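You operate a simulated robot arm through the tools that you are given. There is no shell and no other tool.

You run a simulated two-armed robot. Do the job below in one go: nothing can be reset, and whatever is moved stays where it is left.

JOB
Test the red earth strap on the block and lay it on the mat that its reading calls for.
Fine: lever down; hold the tester as you press; lever up again; 10 or less passes.

Only the result counts: the job must be done as asked and must still hold three seconds after the hand-in. Knocking over, shifting, dropping, spilling or breaking anything else fails it.

ROBOT AND FRAMES
Two 6-joint arms with three-finger grippers on one trunk, on a base that drives. Base frame: it is fixed to the floor where the robot stands at the start and does not move with it; the origin is under the middle of the robot, x ahead of it, y to its left, z up; the surface under the hand at the start is at about z = 900. Readings come in mm, degrees, newtons and seconds.
The left shoulder is at the start at [21, 170, 1483], the right one opposite. With the tool pointing down near the work surface each hand reaches from about 360 to 640 mm from the robot's upright axis, wherever it stands, measured 20 degrees to its own side. Places, roughly: bond button [400, 400, 1000]; strap lever [400, 0, 900]. Payload 2.2 kg a hand.
The tool frame of a hand sits at the grasp point between the pads (the TCP): z along the fingers, y along the line on which they close. The tips reach 25 mm beyond it. The gripper opens to 104 mm. The gripper's body begins 74 mm behind the TCP.
Orientation is that of the tool frame in the base frame, as [roll, pitch, yaw] about the fixed x, y, z axes, in that order (R = Rz(yaw) Ry(pitch) Rx(roll)). With the fingers straight down and closing along the base's y, the tool's x points along the base's -x, its y along +y and its z along -z.

CONTROLS
- The arms move only by the tool servo_tool. It takes "left_deltas", "right_deltas" or both (then of equal length, played together; a hand with none holds still); each is a list of rows, each an object of numbers (a shift or turn left out is 0, a gripper value left out holds the last): "fingers": the gripper command, from -1 (fully open) to 1 (shut), values between in proportion; "dx", "dy", "dz": the shift along the tool's x, y, z in mm; "ax", "ay", "az": the turn, a rotation vector about the tool's x, y, z in degrees. In form: [{"fingers": .., "dx": .., "dy": .., "dz": .., "ax": .., "ay": .., "az": ..}, ...]. A call has 1 to 20 rows; each row shifts and turns the commanded pose from where the row before left it, along the tool's axes as they then stand. Each row takes 0.2 s and may step no farther than 50 mm and 8.6 degrees from the row before; otherwise, or with a gripper value out of range, the whole call is refused. A pose out of reach is approached as far as the arm can. The call stops where the force on the tool passes 40 N (or 10 N more than at its start, if that is more) or the arm is blocked; 0.2 s more then pass. The fingers move at their own pace and stop on an object; they squeeze with about 40 N. The grip force told is the motor's: it shows also when the fingers shut on nothing. Time passes only in rows, and 0.2 s behind the last, so rows that do not move let the fingers close. The reply holds the time, the measured pose of the TCP, the force on the tool along the base axes, the opening and the grip force, in the units named above and with some noise, with the torque about the TCP (base axes, N m) and any sound that the robot's microphone picked up, and new pictures: "show" is both (left out), scene, wrist or none (wrist: the cameras of the hands that moved).
- Cameras (640 x 400 px; columns grow to the right, rows downward): "scene" is now at [149.5, 16.1, 1360.4]; the picture's right is [0.20, -0.98, -0.00], its down [-0.69, -0.14, -0.70] and it looks along [0.69, 0.14, -0.71] (base axes); focal length 214 px, centre (320, 200). "left" rides on the left gripper at [82, -3, -104] in its tool frame; the picture's right is [0.04, 1.00, 0.00], its down [-0.75, 0.03, -0.66] and it looks along [-0.66, 0.03, 0.75] (tool axes); focal length 256 px, centre (320, 200). "right" rides on the right gripper at [82, 3, -104] in its tool frame; the picture's right is [-0.04, 1.00, 0.00], its down [-0.75, -0.03, -0.66] and it looks along [-0.66, -0.03, 0.75] (tool axes); focal length 256 px, centre (320, 200). There is no depth. A picture from a camera that has moved, and an enlarged one, comes with that camera's place and axes in the base frame and with its lens.
- raise_lower(by): slides the trunk up (or, below 0, down) by that many mm; the arms and the scene camera ride with it, the base frame stays. It gives what a move gives, with no picture.
- base_move(legs): drives the robot by 1 to 6 legs, each [ahead, left, turn to the left] in mm, mm and degrees, along the robot's own axes; the way and the turn of a leg run together, so that a leg with both is an arc; at most 1500 mm and 180 degrees a leg. The arms and the cameras ride along, it lands a little off, and it stops where it bumps. It gives what a move gives, and a new picture of the scene camera.
- aim_head(pan, tilt): turns the head with the scene camera to pan (to the left, within 60 degrees either way) and tilt (down, from -29 to 69), counted from straight ahead of the robot. It gives what a move gives, and a new picture of the scene camera.
- enlarge(camera, box): a new picture of the part [left, top, right, bottom] of that camera's present view, enlarged. No time passes.
- finish_job(): hands the job in; it is judged then, once.

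Nothing tells you exact positions but the pictures and the camera data. Unless the task says otherwise, let go and move clear before handing in.

The tools are called by a JSON object that holds its "op" and its "data". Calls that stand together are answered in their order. servo_tool: Moves the arms, as the interface text tells. Its arguments: {"type":"object","properties":{"left_deltas":{"type":"array","items":{"type":"object","properties":{"fingers":{"type":"number"},"dx":{"type":"number"},"dy":{"type":"number"},"dz":{"type":"number"},"ax":{"type":"number"},"ay":{"type":"number"},"az":{"type":"number"}}}},"right_deltas":{"type":"array","items":{"type":"object","properties":{"fingers":{"type":"number"},"dx":{"type":"number"},"dy":{"type":"number"},"dz":{"type":"number"},"ax":{"type":"number"},"ay":{"type":"number"},"az":{"type":"number"}}}},"show":{"type":"string","enum":["both","scene","wrist","none"]}},"required":[]} The other tools are called the same way: raise_lower (by) slides the trunk up or down; base_move (legs) drives the base; aim_head (pan, tilt) turns the head that bears the scene camera; enlarge (camera, box) takes an enlarged picture of a part of a camera's view; finish_job () hands the job in.

At the start:

```text
time_s: 0.0
left_position: [494.7, 175.7, 1000.1]
left_tcp_rot: [180.0, 0.0, 180.0]
left_ft_force: [0.9, 0.3, 0.6]
left_torque: [-0.01, -0.03, 0.02]
left_finger_gap: 104.0
left_grasp_force: 0.0
right_position: [568.5, -267.4, 999.6]
right_tcp_rot: [-180.0, -0.1, 179.9]
right_ft_force: [0.8, 0.7, 1.0]
right_torque: [0.0, -0.01, -0.01]
right_finger_gap: 104.0
right_grasp_force: 0.0
trunk travel left (down, up): [-675.0, 67.0]
robot x, y, heading: [1.8, -0.1, -0.2]
head pan, tilt: [11.8, 45.1]
```

scene: 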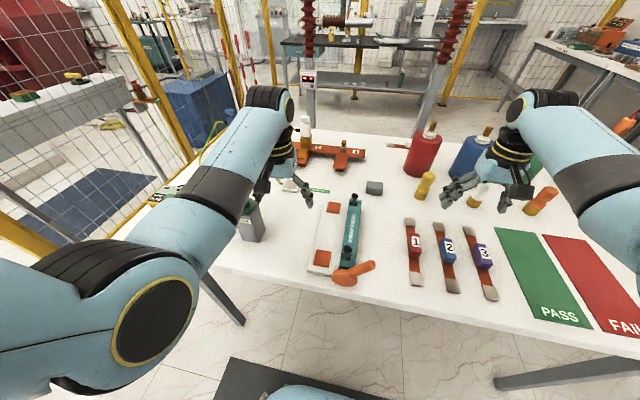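
right: 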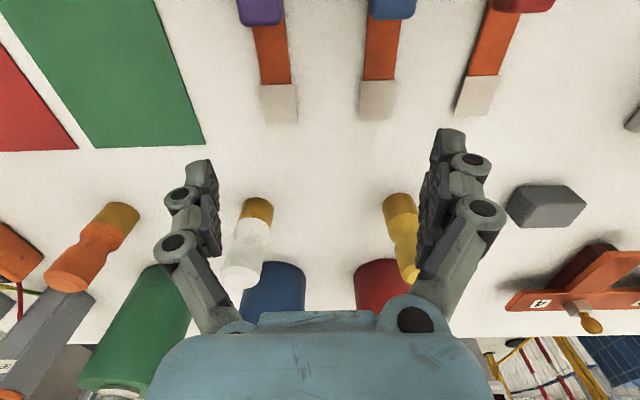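
left: 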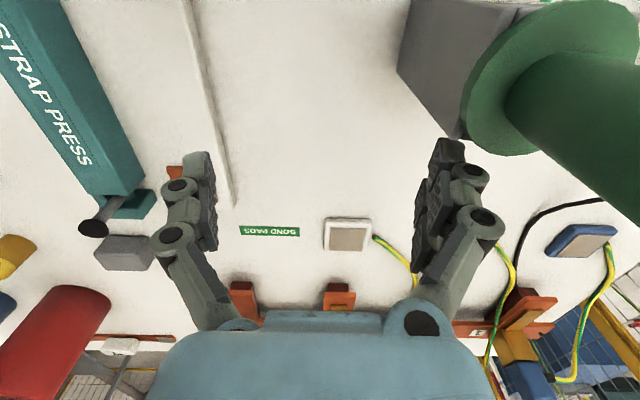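

I see a bench with three straps numbered 1 (red), 2 (blue), 3 (purple), a strap press with an orange lever, PASS and FAIL mats, a gray pedestal with a green button (bond button), and other items. I'll look closer before moving anything.

{"op": "enlarge", "data": {"camera": "scene", "box": [280, 180, 440, 300]}}

{"op": "enlarge", "data": {"camera": "scene", "box": [160, 110, 380, 250]}}

{"op": "enlarge", "data": {"camera": "scene", "box": [390, 200, 640, 350]}}

{"op": "enlarge", "data": {"camera": "left", "box": [0, 0, 640, 400]}}

```text
3.33 times, centred on (360, 240) of scene
camera zoom: at [149.5, 16.1, 1360.4], right [0.2, -0.98, 0.0], down [-0.69, -0.14, -0.7], along [0.69, 0.14, -0.71], focal length 715 px, centre (187, 67)
```

zoom: 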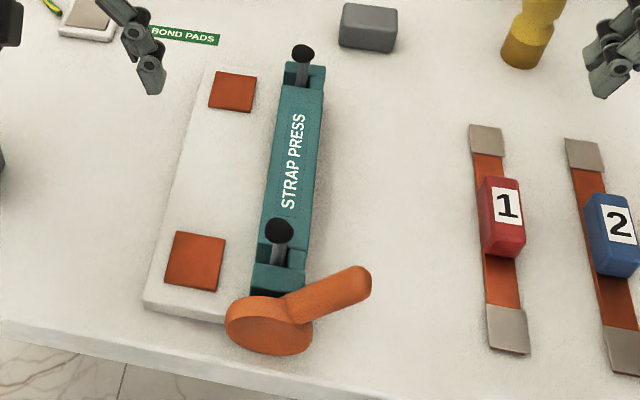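

```text
2.86 times, centred on (270, 180) of scene
camera zoom: at [149.5, 16.1, 1360.4], right [0.2, -0.98, 0.0], down [-0.69, -0.14, -0.7], along [0.69, 0.14, -0.71], focal length 613 px, centre (463, 257)
```

zoom: 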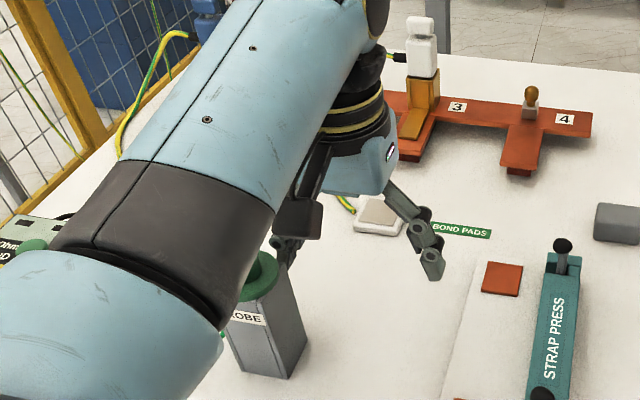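

```text
2.56 times, centred on (515, 275) of scene
camera zoom: at [149.5, 16.1, 1360.4], right [0.2, -0.98, 0.0], down [-0.69, -0.14, -0.7], along [0.69, 0.14, -0.71], focal length 549 px, centre (-179, 8)
```

zoom: 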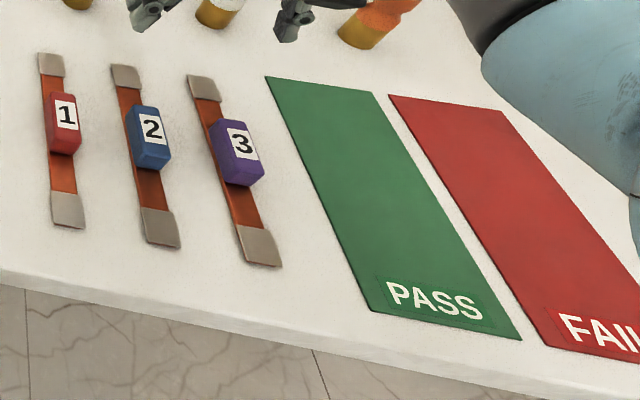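

```text
1.00 times, centred on (320, 200) of left (not enlarged: the box is as wide or as high as the picture)
camera zoom: at [413.9, 172.4, 1104.1], right [-0.04, 1.0, 0.0], down [0.75, 0.03, 0.66], along [0.66, 0.03, -0.75], focal length 256 px, centre (320, 200)
```

zoom: 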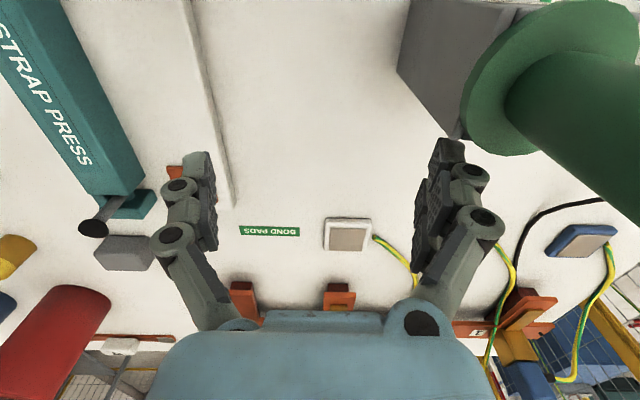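

The left arm hides the area with the tester, probe and button. I'll pan the head left to look around first.

{"op": "aim_head", "data": {"pan": 50, "tilt": 45}}

```text
time_s: 1.0
left_position: [493.8, 175.4, 999.1]
left_tcp_rot: [-179.9, 0.0, 179.9]
left_ft_force: [-0.3, 0.2, 0.0]
left_torque: [0.0, 0.03, 0.0]
left_finger_gap: 103.9
left_grasp_force: 0.0
right_position: [569.7, -266.6, 999.5]
right_tcp_rot: [-179.9, 0.0, 180.0]
right_ft_force: [0.9, -0.5, -0.2]
right_torque: [0.0, 0.01, -0.02]
right_finger_gap: 103.7
right_grasp_force: 0.0
trunk travel left (down, up): [-675.0, 67.0]
robot x, y, heading: [-0.7, 1.1, -0.1]
head pan, tilt: [50.0, 45.0]
camera scene: at [122.3, 61.8, 1360.6], right [0.77, -0.64, 0.0], down [-0.46, -0.54, -0.71], along [0.45, 0.54, -0.71], focal length 214 px, centre (320, 200)
```

scene: 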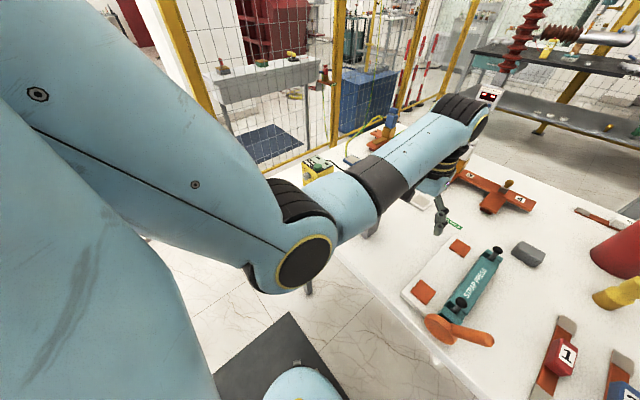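

The left arm still blocks the view. I'll lift the left hand straight up and bring it back a bit so both cameras see more of the left side.

{"op": "servo_tool", "data": {"left_deltas": [{"dz": -40}, {"dz": -40}, {"dz": -40}, {"dz": -40}, {"dx": 30}, {"dx": 30}], "show": "both"}}

```text
time_s: 2.6
left_position: [492.9, 174.5, 1097.9]
left_tcp_rot: [178.2, 2.1, -179.3]
left_ft_force: [-0.4, -0.5, -0.5]
left_torque: [0.0, 0.01, -0.01]
left_finger_gap: 104.1
left_grasp_force: 0.1
left hand out of reach, approached as far as the arm can: row 3, 4, 5, 6
right_position: [569.1, -266.7, 998.9]
right_tcp_rot: [-180.0, 0.1, 179.9]
right_ft_force: [0.1, -0.3, 0.0]
right_torque: [0.0, 0.01, -0.01]
right_finger_gap: 104.1
right_grasp_force: 0.1
trunk travel left (down, up): [-675.0, 67.0]
robot x, y, heading: [-1.9, 2.8, 0.4]
head pan, tilt: [50.0, 45.0]
stopped in row 6 (left hand): the arm was blocked; the commanded pose is now the measured one
camera scene: at [122.5, 61.8, 1360.6], right [0.77, -0.64, 0.0], down [-0.45, -0.54, -0.71], along [0.45, 0.54, -0.71], focal length 214 px, centre (320, 200)
camera left: at [408.4, 167.2, 1198.3], right [-0.05, 1.0, 0.03], down [0.73, 0.02, 0.68], along [0.68, 0.06, -0.73], focal length 256 px, centre (320, 200)
```

scene: 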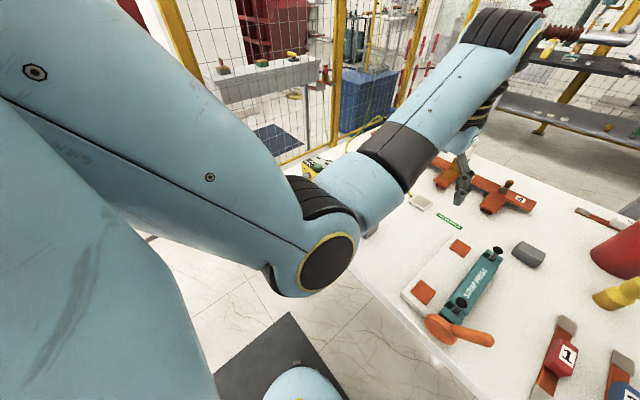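
left: 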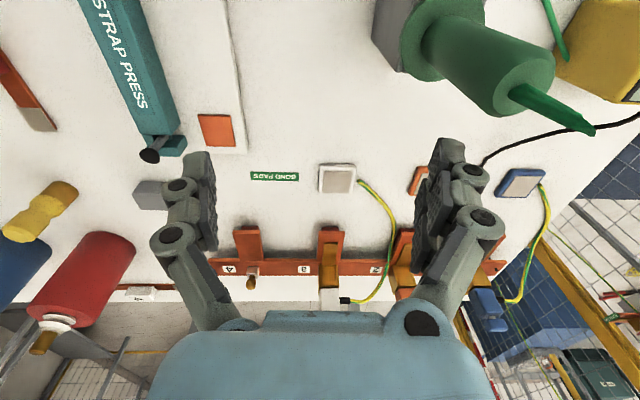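

I now make out a yellow tester with a green dome button left of a tall green probe (tip near z 1125), around [440, 430]. I'll raise the trunk and then back straight off to see the whole bench unobstructed.

{"op": "raise_lower", "data": {"by": 65}}

{"op": "aim_head", "data": {"pan": 30, "tilt": 40}}

```text
time_s: 3.7
left_position: [492.2, 174.1, 1162.0]
left_tcp_rot: [178.3, 2.1, -179.3]
left_ft_force: [0.1, 0.1, -0.5]
left_torque: [-0.02, 0.02, 0.01]
left_finger_gap: 103.9
left_grasp_force: 0.0
right_position: [568.5, -266.9, 1063.8]
right_tcp_rot: [180.0, -0.1, -179.9]
right_ft_force: [-0.3, -0.4, -0.9]
right_torque: [-0.02, 0.01, 0.01]
right_finger_gap: 103.9
right_grasp_force: 0.1
trunk travel left (down, up): [-740.0, 2.0]
robot x, y, heading: [3.8, 2.2, -0.2]
head pan, tilt: [50.0, 45.0]
```

```text
time_s: 4.5
left_position: [491.0, 174.2, 1161.0]
left_tcp_rot: [178.3, 2.0, -179.3]
left_ft_force: [0.4, 0.2, 0.2]
left_torque: [0.03, -0.01, 0.02]
left_finger_gap: 104.0
left_grasp_force: 0.1
right_position: [568.7, -267.6, 1064.8]
right_tcp_rot: [-180.0, 0.0, -180.0]
right_ft_force: [-0.1, -1.1, -0.9]
right_torque: [0.04, -0.03, 0.01]
right_finger_gap: 103.9
right_grasp_force: 0.1
trunk travel left (down, up): [-740.0, 2.0]
robot x, y, heading: [-0.1, -0.8, 0.3]
head pan, tilt: [30.0, 40.0]
camera scene: at [143.4, 42.2, 1433.0], right [0.5, -0.87, 0.0], down [-0.56, -0.32, -0.77], along [0.66, 0.38, -0.64], focal length 214 px, centre (320, 200)
```

scene: 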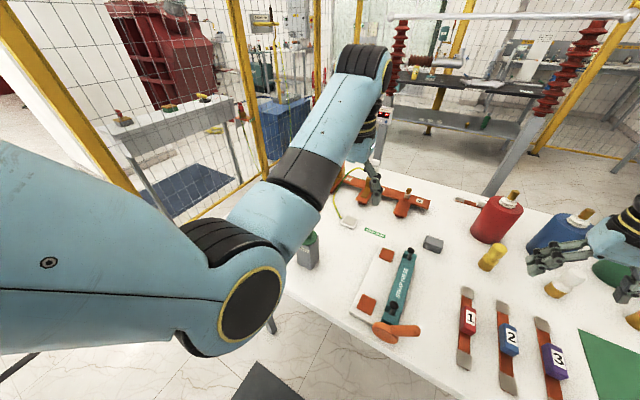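

The arms are clear above everything; I'll back straight off 350 mm.

{"op": "base_move", "data": {"legs": [[-350, 0, 0]]}}

```text
time_s: 6.8
left_position: [140.7, 174.9, 1160.9]
left_tcp_rot: [178.3, 2.0, -179.1]
left_ft_force: [0.0, 0.5, 0.0]
left_torque: [0.02, 0.0, 0.01]
left_finger_gap: 103.8
left_grasp_force: 0.1
right_position: [220.0, -264.9, 1064.4]
right_tcp_rot: [-180.0, 0.1, -179.8]
right_ft_force: [-0.5, -0.6, 0.0]
right_torque: [0.0, 0.02, -0.01]
right_finger_gap: 104.0
right_grasp_force: 0.0
trunk travel left (down, up): [-740.0, 2.0]
robot x, y, heading: [-349.5, -0.6, 0.3]
head pan, tilt: [30.0, 40.0]
camera scene: at [-206.9, 42.0, 1433.1], right [0.5, -0.86, 0.0], down [-0.56, -0.32, -0.77], along [0.66, 0.39, -0.64], focal length 214 px, centre (320, 200)
```

scene: 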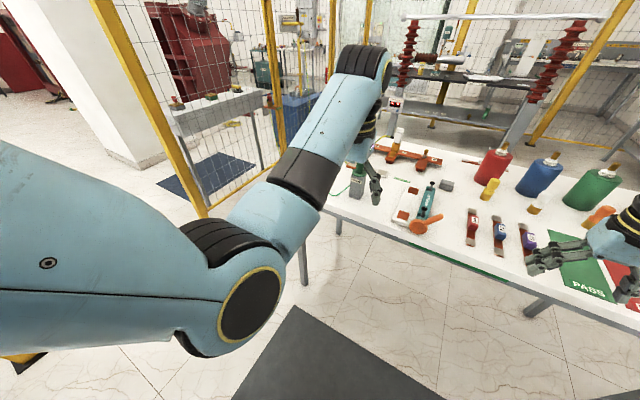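

There is ample room on the left (fence at about y = 1700). I'll slide left 430 mm to face the tester and look straight ahead.

{"op": "base_move", "data": {"legs": [[0, 430, 0]]}}

{"op": "aim_head", "data": {"pan": 0, "tilt": 35}}

```text
time_s: 9.4
left_position: [138.5, 606.0, 1162.0]
left_tcp_rot: [178.3, 2.1, -178.9]
left_ft_force: [0.1, -0.4, -0.3]
left_torque: [-0.02, -0.03, 0.0]
left_finger_gap: 104.1
left_grasp_force: 0.0
right_position: [219.2, 167.0, 1064.8]
right_tcp_rot: [179.9, 0.0, -179.7]
right_ft_force: [-0.9, 0.8, 0.5]
right_torque: [-0.02, 0.01, 0.01]
right_finger_gap: 104.3
right_grasp_force: 0.1
trunk travel left (down, up): [-740.0, 2.0]
robot x, y, heading: [-354.3, 426.8, 0.3]
head pan, tilt: [30.0, 40.0]
camera scene: at [-209.0, 471.9, 1433.0], right [0.51, -0.86, 0.0], down [-0.55, -0.33, -0.77], along [0.66, 0.39, -0.64], focal length 214 px, centre (320, 200)
```

scene: 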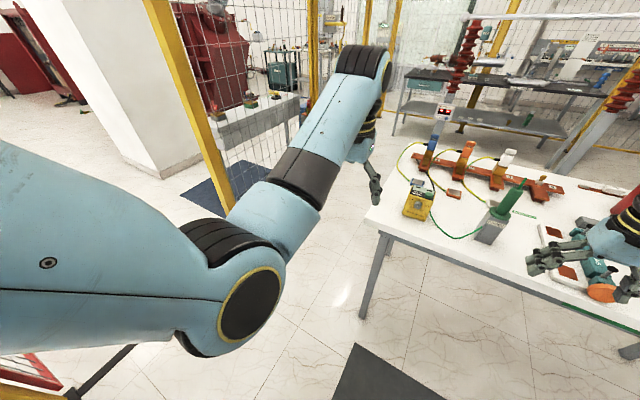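

```text
time_s: 10.3
left_position: [137.7, 607.0, 1161.3]
left_tcp_rot: [178.2, 1.9, -178.9]
left_ft_force: [0.3, 0.3, -0.5]
left_torque: [0.02, -0.01, -0.02]
left_finger_gap: 104.0
left_grasp_force: 0.1
right_position: [218.6, 165.5, 1064.7]
right_tcp_rot: [180.0, -0.1, -179.6]
right_ft_force: [0.7, -0.5, 0.5]
right_torque: [-0.01, -0.01, 0.0]
right_finger_gap: 103.9
right_grasp_force: 0.0
trunk travel left (down, up): [-740.0, 2.0]
robot x, y, heading: [-352.1, 427.0, 0.4]
head pan, tilt: [0.0, 35.0]
camera scene: at [-194.3, 429.1, 1440.6], right [0.01, -1.0, 0.0], down [-0.57, 0.0, -0.82], along [0.82, 0.01, -0.57], focal length 214 px, centre (320, 200)
```

scene: 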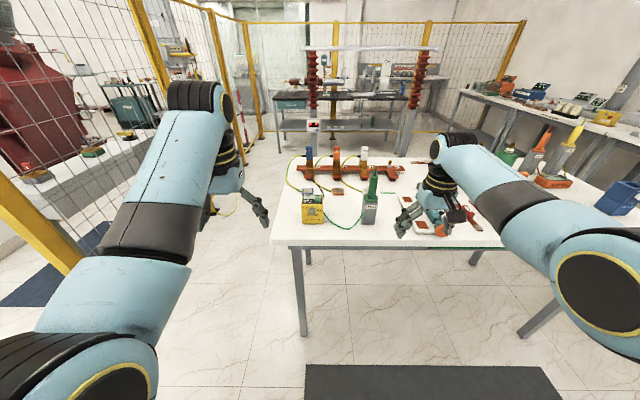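

{"op": "enlarge", "data": {"camera": "scene", "box": [270, 140, 400, 250]}}

{"op": "enlarge", "data": {"camera": "scene", "box": [290, 175, 340, 235]}}

```text
3.64 times, centred on (335, 195) of scene
camera zoom: at [-194.3, 429.1, 1440.6], right [0.01, -1.0, 0.0], down [-0.57, 0.0, -0.82], along [0.82, 0.01, -0.57], focal length 780 px, centre (266, 218)
```

zoom: 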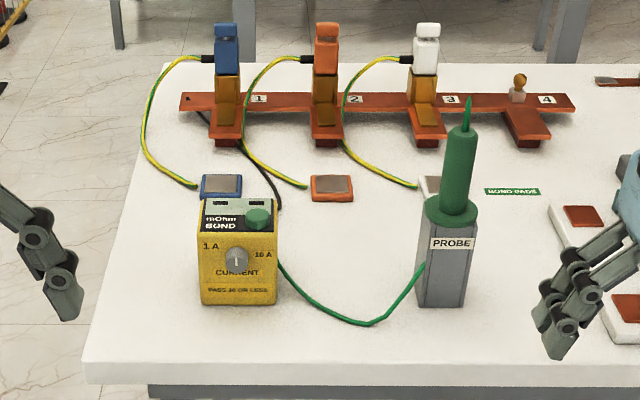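

```text
6.67 times, centred on (315, 205) of scene
camera zoom: at [-194.3, 429.1, 1440.6], right [0.01, -1.0, 0.0], down [-0.57, 0.0, -0.82], along [0.82, 0.01, -0.57], focal length 1430 px, centre (353, 167)
```

zoom: 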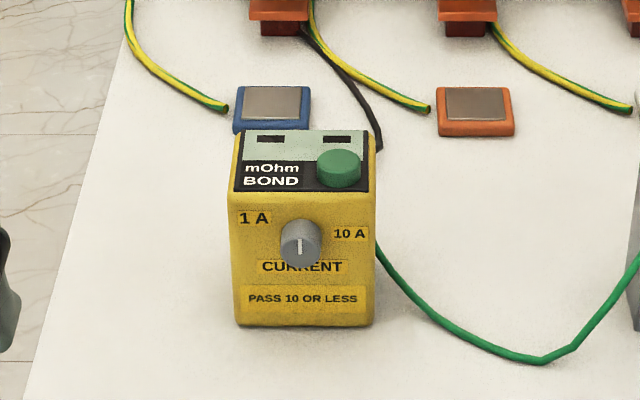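

The tester is a yellow "mOhm BOND" box (front face x≈424, y≈428–505, top z≈993) with a green button on its top right, and the probe stands in its own holder. First I'll pull the left hand back toward the robot so it stays clear of the probe, then drive in front of straps and press.

{"op": "servo_tool", "data": {"left_deltas": [{"dz": 40}, {"dz": 40}, {"dz": 20, "dx": 30}, {"dx": 40}, {"dx": 40}, {"dx": 20}], "show": "scene"}}

```text
time_s: 11.9
left_position: [20.2, 645.6, 1058.6]
left_tcp_rot: [173.7, 3.0, -179.2]
left_ft_force: [-0.5, 0.0, 0.4]
left_torque: [0.0, -0.01, 0.01]
left_finger_gap: 103.7
left_grasp_force: 0.0
right_position: [219.4, 166.1, 1063.5]
right_tcp_rot: [180.0, 0.0, -179.7]
right_ft_force: [0.3, -0.3, -0.4]
right_torque: [0.0, 0.01, 0.02]
right_finger_gap: 104.1
right_grasp_force: 0.0
trunk travel left (down, up): [-740.0, 2.0]
robot x, y, heading: [-350.9, 426.8, 0.4]
head pan, tilt: [0.0, 35.0]
stopped in row 6 (left hand): the arm was blocked; the commanded pose is now the measured one
camera scene: at [-193.9, 429.1, 1440.5], right [0.01, -1.0, 0.0], down [-0.57, 0.0, -0.82], along [0.82, 0.01, -0.57], focal length 214 px, centre (320, 200)
```

scene: 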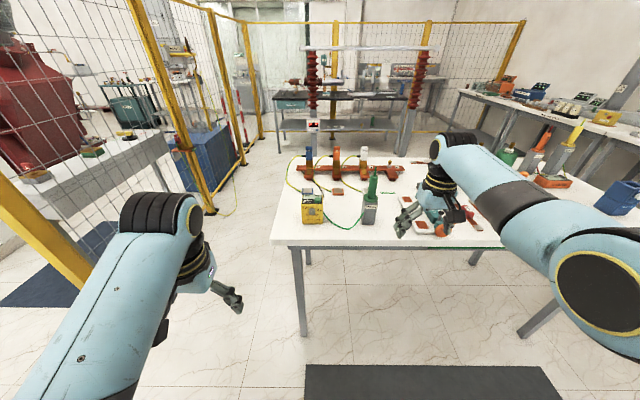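

Left hand is now tucked back. I'll drive right and then ahead to stand at about [-60, 50].

{"op": "base_move", "data": {"legs": [[0, -377, 0], [290, 0, 0]]}}

{"op": "aim_head", "data": {"pan": 0, "tilt": 50}}

```text
time_s: 15.9
left_position: [310.6, 271.8, 1058.9]
left_tcp_rot: [173.7, 3.1, -179.4]
left_ft_force: [0.7, 0.7, -0.5]
left_torque: [-0.01, -0.02, -0.01]
left_finger_gap: 104.3
left_grasp_force: 0.1
right_position: [508.9, -209.6, 1064.6]
right_tcp_rot: [-180.0, -0.1, -179.7]
right_ft_force: [0.1, 0.4, -0.2]
right_torque: [0.02, 0.02, 0.02]
right_finger_gap: 104.3
right_grasp_force: 0.1
trunk travel left (down, up): [-740.0, 2.0]
robot x, y, heading: [-59.3, 56.8, 0.3]
head pan, tilt: [0.0, 35.0]
camera scene: at [96.9, 55.0, 1440.5], right [0.0, -1.0, 0.0], down [-0.57, 0.0, -0.82], along [0.82, 0.0, -0.57], focal length 214 px, centre (320, 200)
```

scene: 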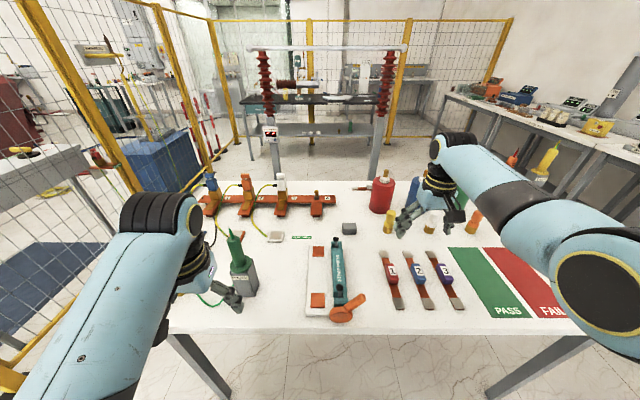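

```text
time_s: 16.7
left_position: [310.0, 271.4, 1059.0]
left_tcp_rot: [173.8, 3.1, -179.4]
left_ft_force: [-0.5, 0.2, 0.0]
left_torque: [-0.02, -0.03, 0.03]
left_finger_gap: 103.8
left_grasp_force: 0.1
right_position: [509.1, -210.1, 1064.7]
right_tcp_rot: [-180.0, 0.0, -179.9]
right_ft_force: [-0.5, -0.1, -0.1]
right_torque: [-0.01, -0.01, -0.01]
right_finger_gap: 103.9
right_grasp_force: 0.1
trunk travel left (down, up): [-740.0, 2.0]
robot x, y, heading: [-63.6, 55.8, 0.3]
head pan, tilt: [0.0, 50.0]
camera scene: at [85.1, 55.0, 1418.9], right [0.0, -1.0, 0.0], down [-0.77, 0.0, -0.64], along [0.64, 0.0, -0.77], focal length 214 px, centre (320, 200)
```

scene: 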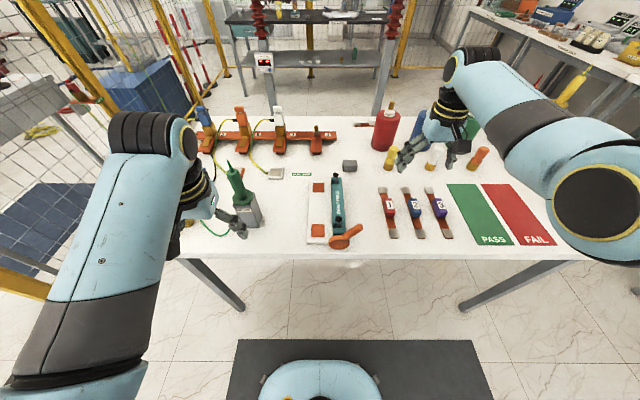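

{"op": "enlarge", "data": {"camera": "scene", "box": [290, 160, 380, 260]}}

{"op": "enlarge", "data": {"camera": "scene", "box": [370, 170, 460, 250]}}

{"op": "enlarge", "data": {"camera": "right", "box": [200, 0, 640, 200]}}

```text
4.00 times, centred on (335, 210) of scene
camera zoom: at [85.1, 55.0, 1418.9], right [0.0, -1.0, 0.0], down [-0.77, 0.0, -0.64], along [0.64, 0.0, -0.77], focal length 858 px, centre (260, 160)
```

zoom: 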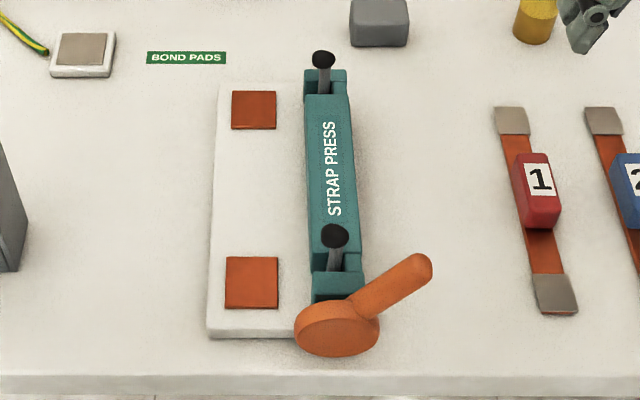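

```text
5.00 times, centred on (415, 210) of scene
camera zoom: at [85.1, 55.0, 1418.9], right [0.0, -1.0, 0.0], down [-0.77, 0.0, -0.64], along [0.64, 0.0, -0.77], focal length 1072 px, centre (-155, 150)
```

zoom: 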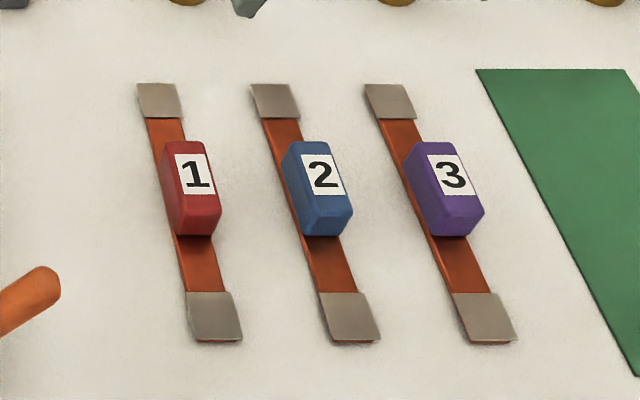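

```text
1.45 times, centred on (420, 100) of right
camera zoom: at [427.6, -206.9, 1169.1], right [0.04, 1.0, 0.0], down [0.75, -0.03, 0.66], along [0.66, -0.02, -0.75], focal length 372 px, centre (174, 346)
```

zoom: 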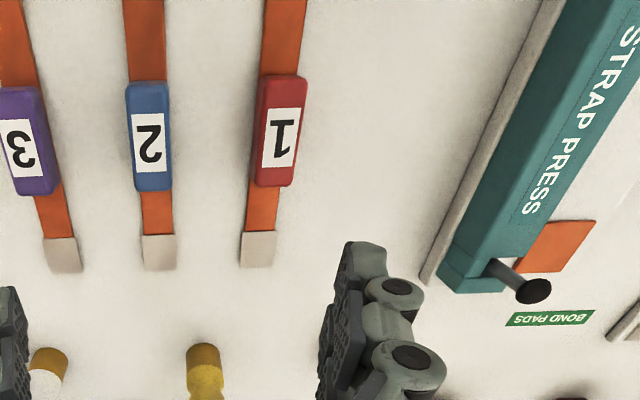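

The press has two clamp feet standing up on its bar and an orange lever whose tip I triangulate at about [375, -44, 970]; strap 1 (red) lies along x, centre about [478, -150]. I'll bring the right hand back to look at the press with the wrist camera.

{"op": "servo_tool", "data": {"right_deltas": [{"dx": 32, "dy": 36}, {"dx": 32, "dy": 36}, {"dx": 32, "dy": 36}, {"dx": 32, "dy": 36}, {"dx": 32, "dy": 36}, {}], "show": "both"}}

```text
time_s: 17.9
left_position: [307.9, 272.1, 1059.5]
left_tcp_rot: [173.5, 3.1, -179.5]
left_ft_force: [-0.5, -0.9, -0.3]
left_torque: [-0.01, -0.07, -0.04]
left_finger_gap: 104.2
left_grasp_force: 0.1
right_position: [365.9, -167.7, 1050.6]
right_tcp_rot: [-167.9, 0.5, 178.1]
right_ft_force: [-0.6, -0.7, 0.2]
right_torque: [0.0, -0.05, 0.05]
right_finger_gap: 103.9
right_grasp_force: 0.0
right hand out of reach, approached as far as the arm can: row 5
trunk travel left (down, up): [-740.0, 2.0]
robot x, y, heading: [-63.0, 55.8, 0.3]
head pan, tilt: [0.0, 50.0]
stopped in row 5 (right hand): the arm was blocked; the commanded pose is now the measured one
camera scene: at [81.5, 54.2, 1419.3], right [0.0, -1.0, 0.0], down [-0.76, 0.0, -0.64], along [0.64, 0.0, -0.76], focal length 214 px, centre (320, 200)
camera right: at [285.8, -140.3, 1152.1], right [0.07, 0.98, -0.21], down [0.75, 0.08, 0.65], along [0.65, -0.21, -0.73], focal length 256 px, centre (320, 200)
```

scene: 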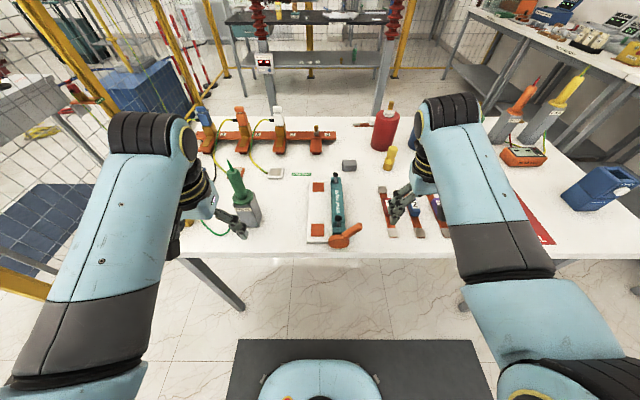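
right: 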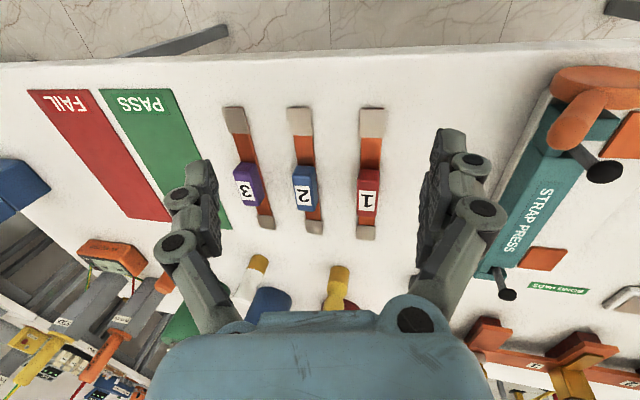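

{"op": "enlarge", "data": {"camera": "right", "box": [480, 50, 640, 310]}}

{"op": "enlarge", "data": {"camera": "right", "box": [200, 80, 420, 250]}}

```text
1.54 times, centred on (560, 180) of right
camera zoom: at [285.8, -140.3, 1152.1], right [0.07, 0.98, -0.21], down [0.75, 0.08, 0.65], along [0.65, -0.21, -0.73], focal length 394 px, centre (-49, 231)
```

zoom: 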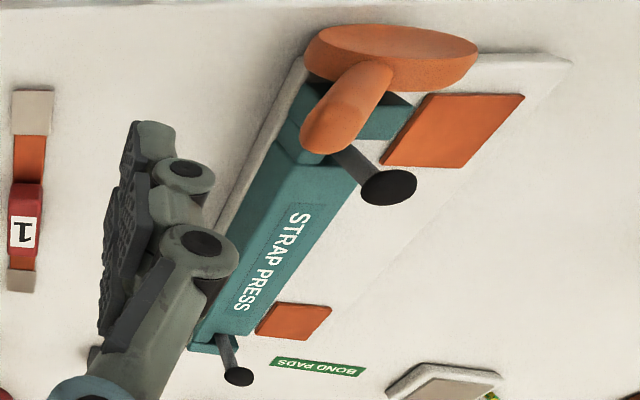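

```text
2.35 times, centred on (310, 165) of right
camera zoom: at [285.8, -140.3, 1152.1], right [0.07, 0.98, -0.21], down [0.75, 0.08, 0.65], along [0.65, -0.21, -0.73], focal length 602 px, centre (344, 282)
```

zoom: 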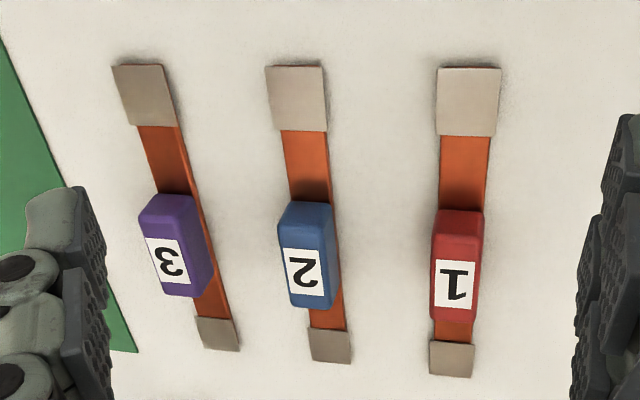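

The strap-1 red block centre is about [478, -149], the copper pads centre on [480, 63], and the lever hub is near [350, 5, 935] with its tip up at about [365, -40, 990]. I'll bring the right hand forward over strap 1, levelled, to refine the position.

{"op": "servo_tool", "data": {"right_deltas": [{"dx": -40}, {"dx": -40}, {"dx": -20, "ax": -6}, {"dx": -13, "ax": -6.1}, {"az": -1.9}, {}], "show": "both"}}

```text
time_s: 19.2
left_position: [309.8, 271.5, 1059.1]
left_tcp_rot: [173.6, 3.1, -179.4]
left_ft_force: [0.7, 0.8, 0.2]
left_torque: [0.02, 0.02, -0.01]
left_finger_gap: 103.9
left_grasp_force: 0.1
right_position: [481.4, -170.9, 1048.4]
right_tcp_rot: [179.8, 0.1, 179.9]
right_ft_force: [0.3, 0.1, 0.1]
right_torque: [-0.02, -0.02, -0.02]
right_finger_gap: 104.0
right_grasp_force: 0.0
trunk travel left (down, up): [-740.0, 2.0]
robot x, y, heading: [-62.9, 52.3, 0.3]
head pan, tilt: [0.0, 50.0]
camera scene: at [85.8, 54.5, 1418.8], right [0.0, -1.0, 0.0], down [-0.77, 0.0, -0.64], along [0.64, 0.0, -0.77], focal length 214 px, centre (320, 200)
camera right: at [400.6, -168.2, 1153.3], right [0.04, 1.0, 0.0], down [0.75, -0.03, 0.66], along [0.66, -0.03, -0.75], focal length 256 px, centre (320, 200)
```

scene: 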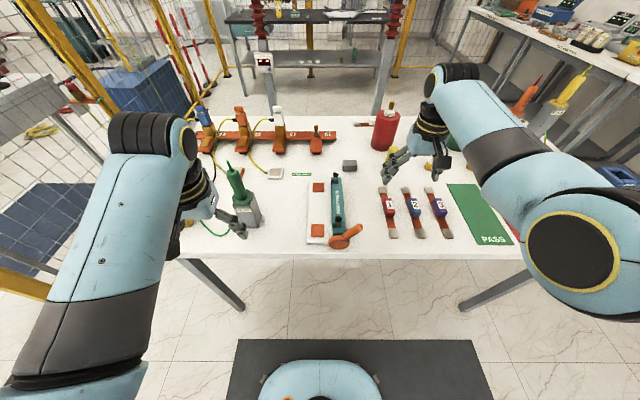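
right: 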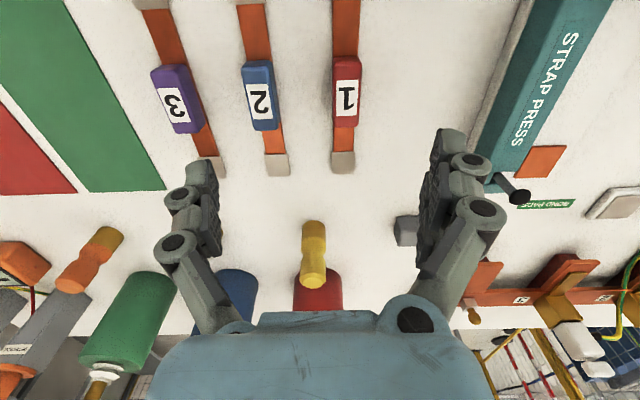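

Strap 1 is confirmed at y≈-149 with its block centred near x≈478. I'll narrow the opening to 60 mm (to clear strap 2), align, and descend partway to check.

{"op": "servo_tool", "data": {"right_deltas": [{"fingers": -0.15, "dx": 2.5, "dy": 21.6}, {"dz": 20}, {"dz": 30}, {"dz": 28}, {}], "show": "both"}}

```text
time_s: 20.4
left_position: [310.3, 271.4, 1058.4]
left_tcp_rot: [173.6, 3.0, -179.4]
left_ft_force: [-0.4, 0.2, 0.4]
left_torque: [0.01, -0.02, 0.0]
left_finger_gap: 103.7
left_grasp_force: 0.0
right_position: [479.5, -148.7, 971.5]
right_tcp_rot: [179.9, 0.1, 179.9]
right_ft_force: [-0.5, 0.6, -0.1]
right_torque: [0.0, 0.0, 0.03]
right_finger_gap: 59.8
right_grasp_force: 0.0
trunk travel left (down, up): [-740.0, 2.0]
robot x, y, heading: [-61.4, 53.9, 0.0]
head pan, tilt: [0.0, 50.0]
camera scene: at [85.4, 54.8, 1418.9], right [0.0, -1.0, 0.0], down [-0.77, 0.0, -0.64], along [0.64, 0.0, -0.77], focal length 214 px, centre (320, 200)
camera right: at [398.2, -145.7, 1075.3], right [0.04, 1.0, 0.0], down [0.75, -0.03, 0.66], along [0.66, -0.03, -0.75], focal length 256 px, centre (320, 200)
```

scene: 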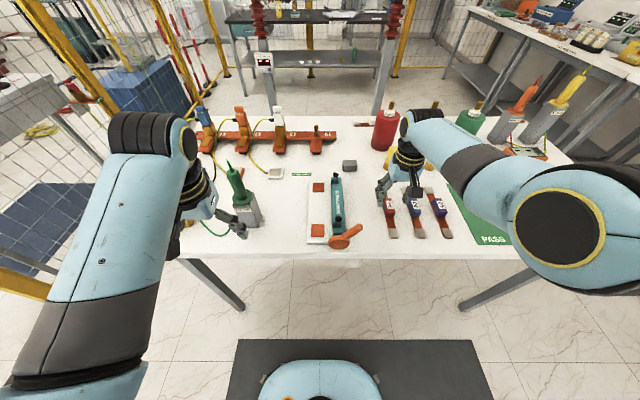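
right: 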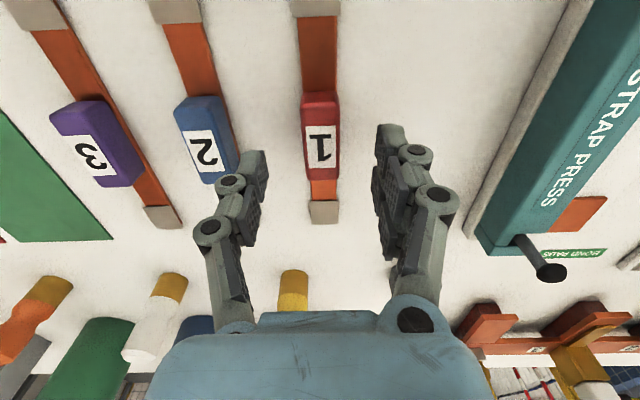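

The hand is centred over the red block. I'll go down to about z 931 and close.

{"op": "servo_tool", "data": {"right_deltas": [{"dz": 20}, {"dz": 15}, {"dz": 5}, {}], "show": "wrist"}}

```text
time_s: 21.4
left_position: [310.5, 271.5, 1057.7]
left_tcp_rot: [173.7, 3.0, -179.4]
left_ft_force: [-0.5, -0.1, -0.2]
left_torque: [0.03, 0.0, 0.01]
left_finger_gap: 104.0
left_grasp_force: 0.1
right_position: [479.7, -148.7, 931.2]
right_tcp_rot: [179.9, 0.2, 179.9]
right_ft_force: [0.2, 0.5, -0.2]
right_torque: [0.02, -0.01, 0.02]
right_finger_gap: 59.6
right_grasp_force: 0.0
trunk travel left (down, up): [-740.0, 2.0]
robot x, y, heading: [-61.2, 56.3, -0.1]
head pan, tilt: [0.0, 50.0]
camera right: at [398.5, -145.5, 1035.8], right [0.04, 1.0, 0.0], down [0.75, -0.03, 0.66], along [0.66, -0.03, -0.75], focal length 256 px, centre (320, 200)
```

right: 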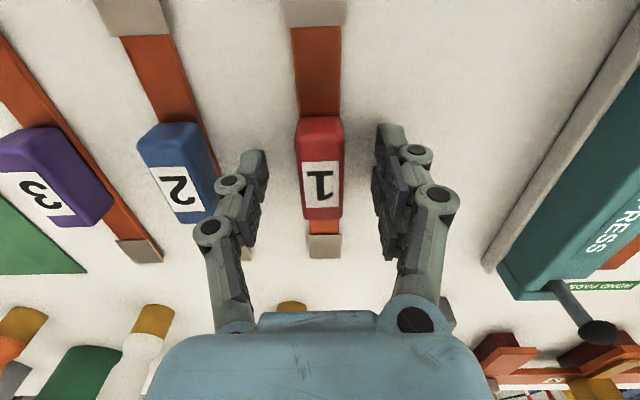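

No contact on the way down; the block sits between the pads. Closing now.

{"op": "servo_tool", "data": {"right_deltas": [{"fingers": 1}, {}, {}, {}], "show": "wrist"}}

```text
time_s: 22.4
left_position: [310.0, 271.4, 1058.9]
left_tcp_rot: [173.7, 3.1, -179.4]
left_ft_force: [-0.3, 0.1, -0.1]
left_torque: [0.0, -0.02, -0.04]
left_finger_gap: 104.1
left_grasp_force: 0.1
right_position: [479.2, -148.5, 930.7]
right_tcp_rot: [179.9, 0.0, 179.9]
right_ft_force: [-0.4, 0.7, 0.1]
right_torque: [-0.03, 0.02, 0.04]
right_finger_gap: 24.2
right_grasp_force: 40.0
trunk travel left (down, up): [-740.0, 2.0]
robot x, y, heading: [-64.1, 54.0, 0.2]
head pan, tilt: [0.0, 50.0]
camera right: at [398.4, -145.5, 1035.8], right [0.04, 1.0, 0.0], down [0.75, -0.03, 0.66], along [0.66, -0.03, -0.75], focal length 256 px, centre (320, 200)
```

right: 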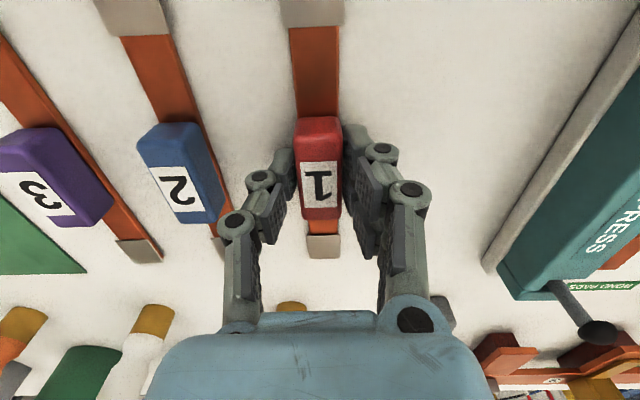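

Gripped at 24 mm. Lifting 120 mm straight up.

{"op": "servo_tool", "data": {"right_deltas": [{"dz": -10}, {"dz": -30}, {"dz": -40}, {"dz": -40}, {}], "show": "both"}}

```text
time_s: 23.6
left_position: [310.1, 272.4, 1057.9]
left_tcp_rot: [173.6, 3.1, -179.4]
left_ft_force: [0.2, 1.5, 0.1]
left_torque: [0.0, -0.03, -0.01]
left_finger_gap: 104.0
left_grasp_force: 0.0
right_position: [479.5, -148.4, 1049.7]
right_tcp_rot: [-180.0, 0.1, 180.0]
right_ft_force: [0.9, -0.1, -0.5]
right_torque: [0.02, 0.05, 0.01]
right_finger_gap: 24.3
right_grasp_force: 39.7
trunk travel left (down, up): [-740.0, 2.0]
robot x, y, heading: [-62.8, 54.6, 0.2]
head pan, tilt: [0.0, 50.0]
camera scene: at [86.0, 54.7, 1418.8], right [0.0, -1.0, 0.0], down [-0.77, 0.0, -0.64], along [0.64, 0.0, -0.77], focal length 214 px, centre (320, 200)
camera right: at [398.3, -145.9, 1156.0], right [0.04, 1.0, 0.0], down [0.75, -0.03, 0.66], along [0.66, -0.03, -0.75], focal length 256 px, centre (320, 200)
```

scene: 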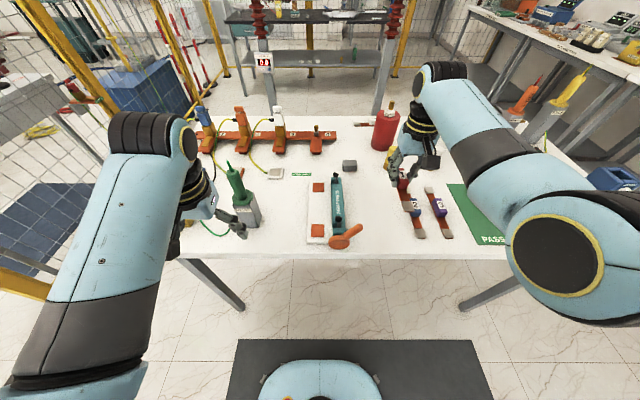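
right: 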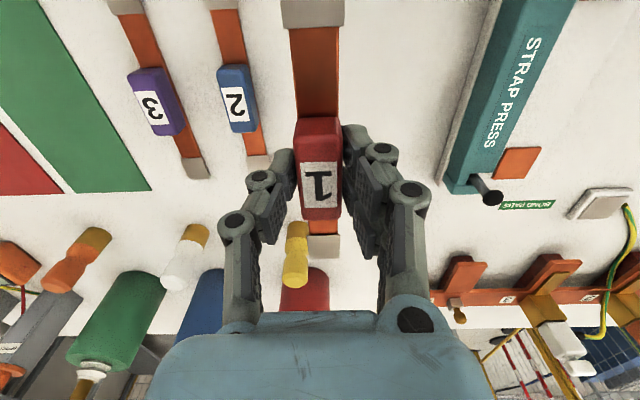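

The strap is held level. Now moving it left 211 mm to above the block pads.

{"op": "servo_tool", "data": {"right_deltas": [{"dy": 43}, {"dy": 43}, {"dy": 43}, {"dy": 43}, {"dy": 39}, {}], "show": "both"}}

{"op": "enlarge", "data": {"camera": "scene", "box": [245, 45, 285, 75]}}

```text
time_s: 25.2
left_position: [311.4, 271.7, 1058.0]
left_tcp_rot: [173.7, 3.0, -179.3]
left_ft_force: [0.0, -0.2, -0.7]
left_torque: [-0.04, -0.01, 0.0]
left_finger_gap: 104.0
left_grasp_force: 0.0
right_position: [497.8, -27.7, 1031.1]
right_tcp_rot: [-174.9, 0.1, 175.4]
right_ft_force: [-0.1, 0.3, -1.4]
right_torque: [0.0, 0.0, 0.0]
right_finger_gap: 24.4
right_grasp_force: 40.2
right hand out of reach, approached as far as the arm can: row 5
trunk travel left (down, up): [-740.0, 2.0]
robot x, y, heading: [-61.8, 56.1, 0.2]
head pan, tilt: [0.0, 50.0]
stopped in row 6 (right hand): the arm was blocked; the commanded pose is now the measured one
camera scene: at [86.0, 55.0, 1418.8], right [0.0, -1.0, 0.0], down [-0.77, 0.0, -0.64], along [0.64, 0.0, -0.77], focal length 214 px, centre (320, 200)
camera right: at [417.3, -9.7, 1134.7], right [0.12, 0.99, -0.09], down [0.75, -0.03, 0.66], along [0.65, -0.14, -0.75], focal length 256 px, centre (320, 200)
```

scene: 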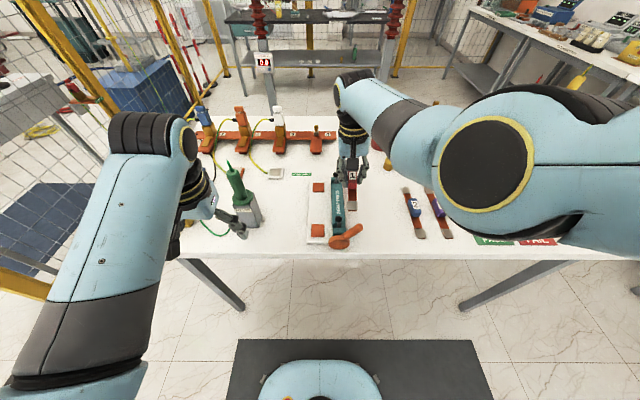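
right: 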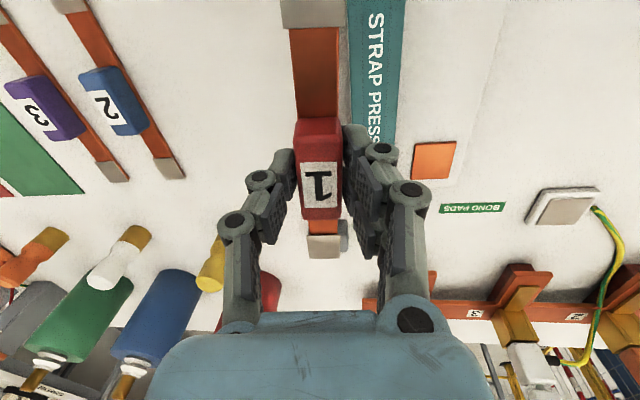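

```text
13.33 times, centred on (265, 60) of scene
camera zoom: at [86.0, 55.0, 1418.8], right [0.0, -1.0, 0.0], down [-0.77, 0.0, -0.64], along [0.64, 0.0, -0.77], focal length 2860 px, centre (1053, 2067)
```

zoom: 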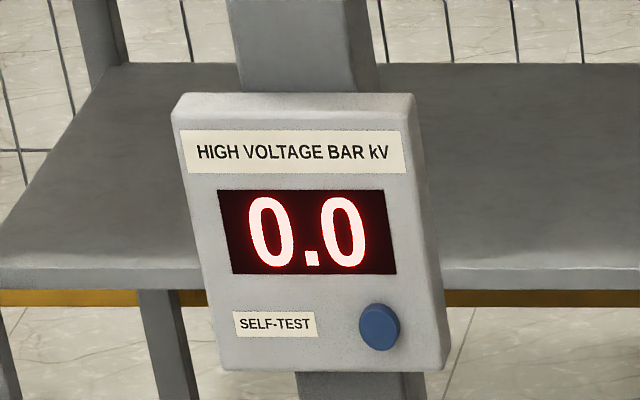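

The right arm has reached the limit of its left-hand swing, so the base must move left. First I'll bring the strap back right a bit, level it and raise it.

{"op": "servo_tool", "data": {"right_deltas": [{"dy": -40, "dz": -5}, {"dy": -40, "dz": -10}, {"dy": -20, "ax": -2.5, "az": -2.3}, {"ax": -2.6, "az": -2.3, "dx": 18, "dz": -14}, {}], "show": "both"}}

```text
time_s: 26.4
left_position: [311.2, 271.7, 1058.1]
left_tcp_rot: [173.7, 2.9, -179.3]
left_ft_force: [0.4, 0.2, -0.2]
left_torque: [0.01, 0.05, -0.05]
left_finger_gap: 104.0
left_grasp_force: 0.1
right_position: [470.9, -123.2, 1069.0]
right_tcp_rot: [179.7, -0.1, -179.7]
right_ft_force: [0.4, -0.1, -1.6]
right_torque: [0.05, 0.03, -0.01]
right_finger_gap: 24.2
right_grasp_force: 40.0
trunk travel left (down, up): [-740.0, 2.0]
robot x, y, heading: [-62.1, 56.1, 0.4]
head pan, tilt: [0.0, 50.0]
camera scene: at [86.7, 55.0, 1418.7], right [0.0, -1.0, 0.0], down [-0.77, 0.0, -0.64], along [0.64, 0.0, -0.77], focal length 214 px, centre (320, 200)
camera right: at [389.2, -120.5, 1173.1], right [0.04, 1.0, 0.0], down [0.75, -0.03, 0.66], along [0.65, -0.02, -0.76], focal length 256 px, centre (320, 200)
```

scene: 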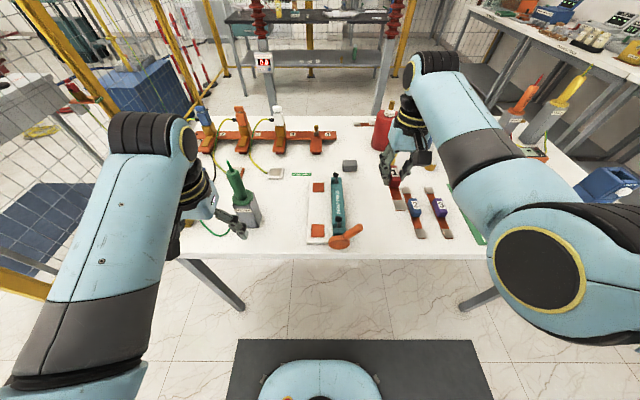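
right: 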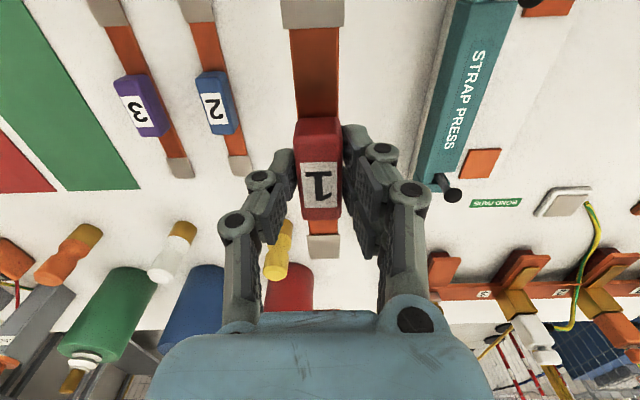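

Strap is level at z 1069, well above the clamp feet. Driving left 186 mm so the strap comes over the block.

{"op": "base_move", "data": {"legs": [[0, 186, 0]]}}

{"op": "enlarge", "data": {"camera": "right", "box": [0, 0, 640, 400]}}

```text
time_s: 28.0
left_position: [309.3, 458.3, 1058.6]
left_tcp_rot: [173.6, 3.0, -179.4]
left_ft_force: [0.3, 0.3, -0.3]
left_torque: [-0.04, -0.01, -0.02]
left_finger_gap: 103.7
left_grasp_force: 0.2
right_position: [469.3, 63.0, 1068.2]
right_tcp_rot: [179.7, 0.0, -179.8]
right_ft_force: [-0.1, -0.1, -1.4]
right_torque: [0.0, 0.04, -0.01]
right_finger_gap: 24.1
right_grasp_force: 39.4
trunk travel left (down, up): [-740.0, 2.0]
robot x, y, heading: [-62.4, 239.3, 0.3]
head pan, tilt: [0.0, 50.0]
camera scene: at [85.2, 241.2, 1418.8], right [0.0, -1.0, 0.0], down [-0.77, 0.0, -0.64], along [0.64, 0.0, -0.77], focal length 214 px, centre (320, 200)
```

scene: 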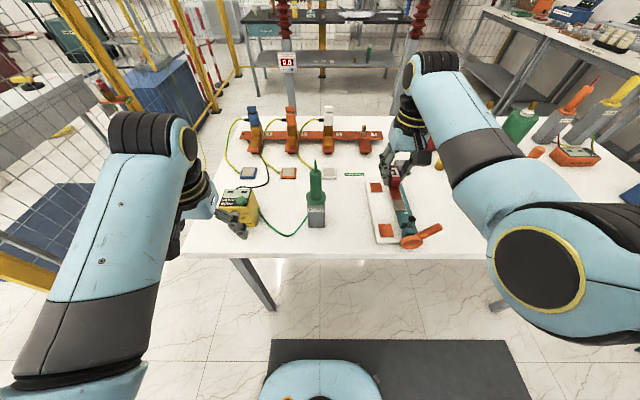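

```text
1.00 times, centred on (320, 200) of right (not enlarged: the box is as wide or as high as the picture)
camera zoom: at [388.0, 65.6, 1173.3], right [0.04, 1.0, 0.0], down [0.75, -0.03, 0.66], along [0.66, -0.02, -0.76], focal length 256 px, centre (320, 200)
```

zoom: 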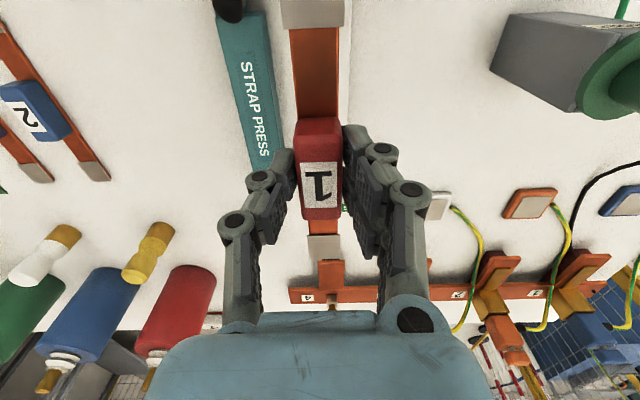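

{"op": "enlarge", "data": {"camera": "scene", "box": [350, 160, 450, 260]}}

{"op": "enlarge", "data": {"camera": "scene", "box": [200, 160, 340, 250]}}

```text
4.00 times, centred on (400, 210) of scene
camera zoom: at [85.2, 241.2, 1418.8], right [0.0, -1.0, 0.0], down [-0.77, 0.0, -0.64], along [0.64, 0.0, -0.77], focal length 858 px, centre (0, 160)
```

zoom: 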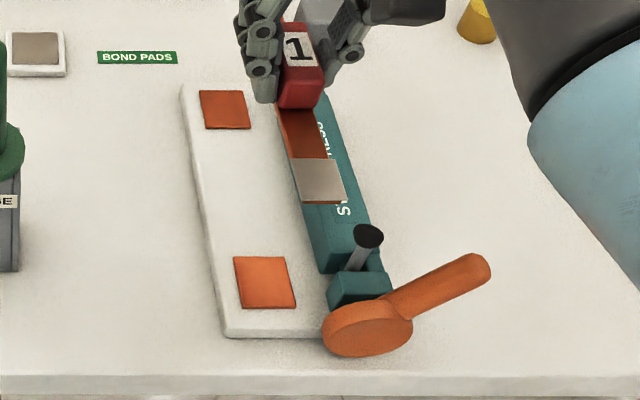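

```text
4.44 times, centred on (270, 205) of scene
camera zoom: at [85.2, 241.2, 1418.8], right [0.0, -1.0, 0.0], down [-0.77, 0.0, -0.64], along [0.64, 0.0, -0.77], focal length 953 px, centre (542, 178)
```

zoom: 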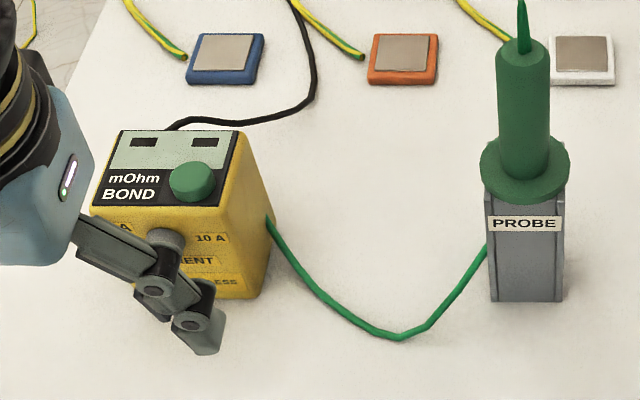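

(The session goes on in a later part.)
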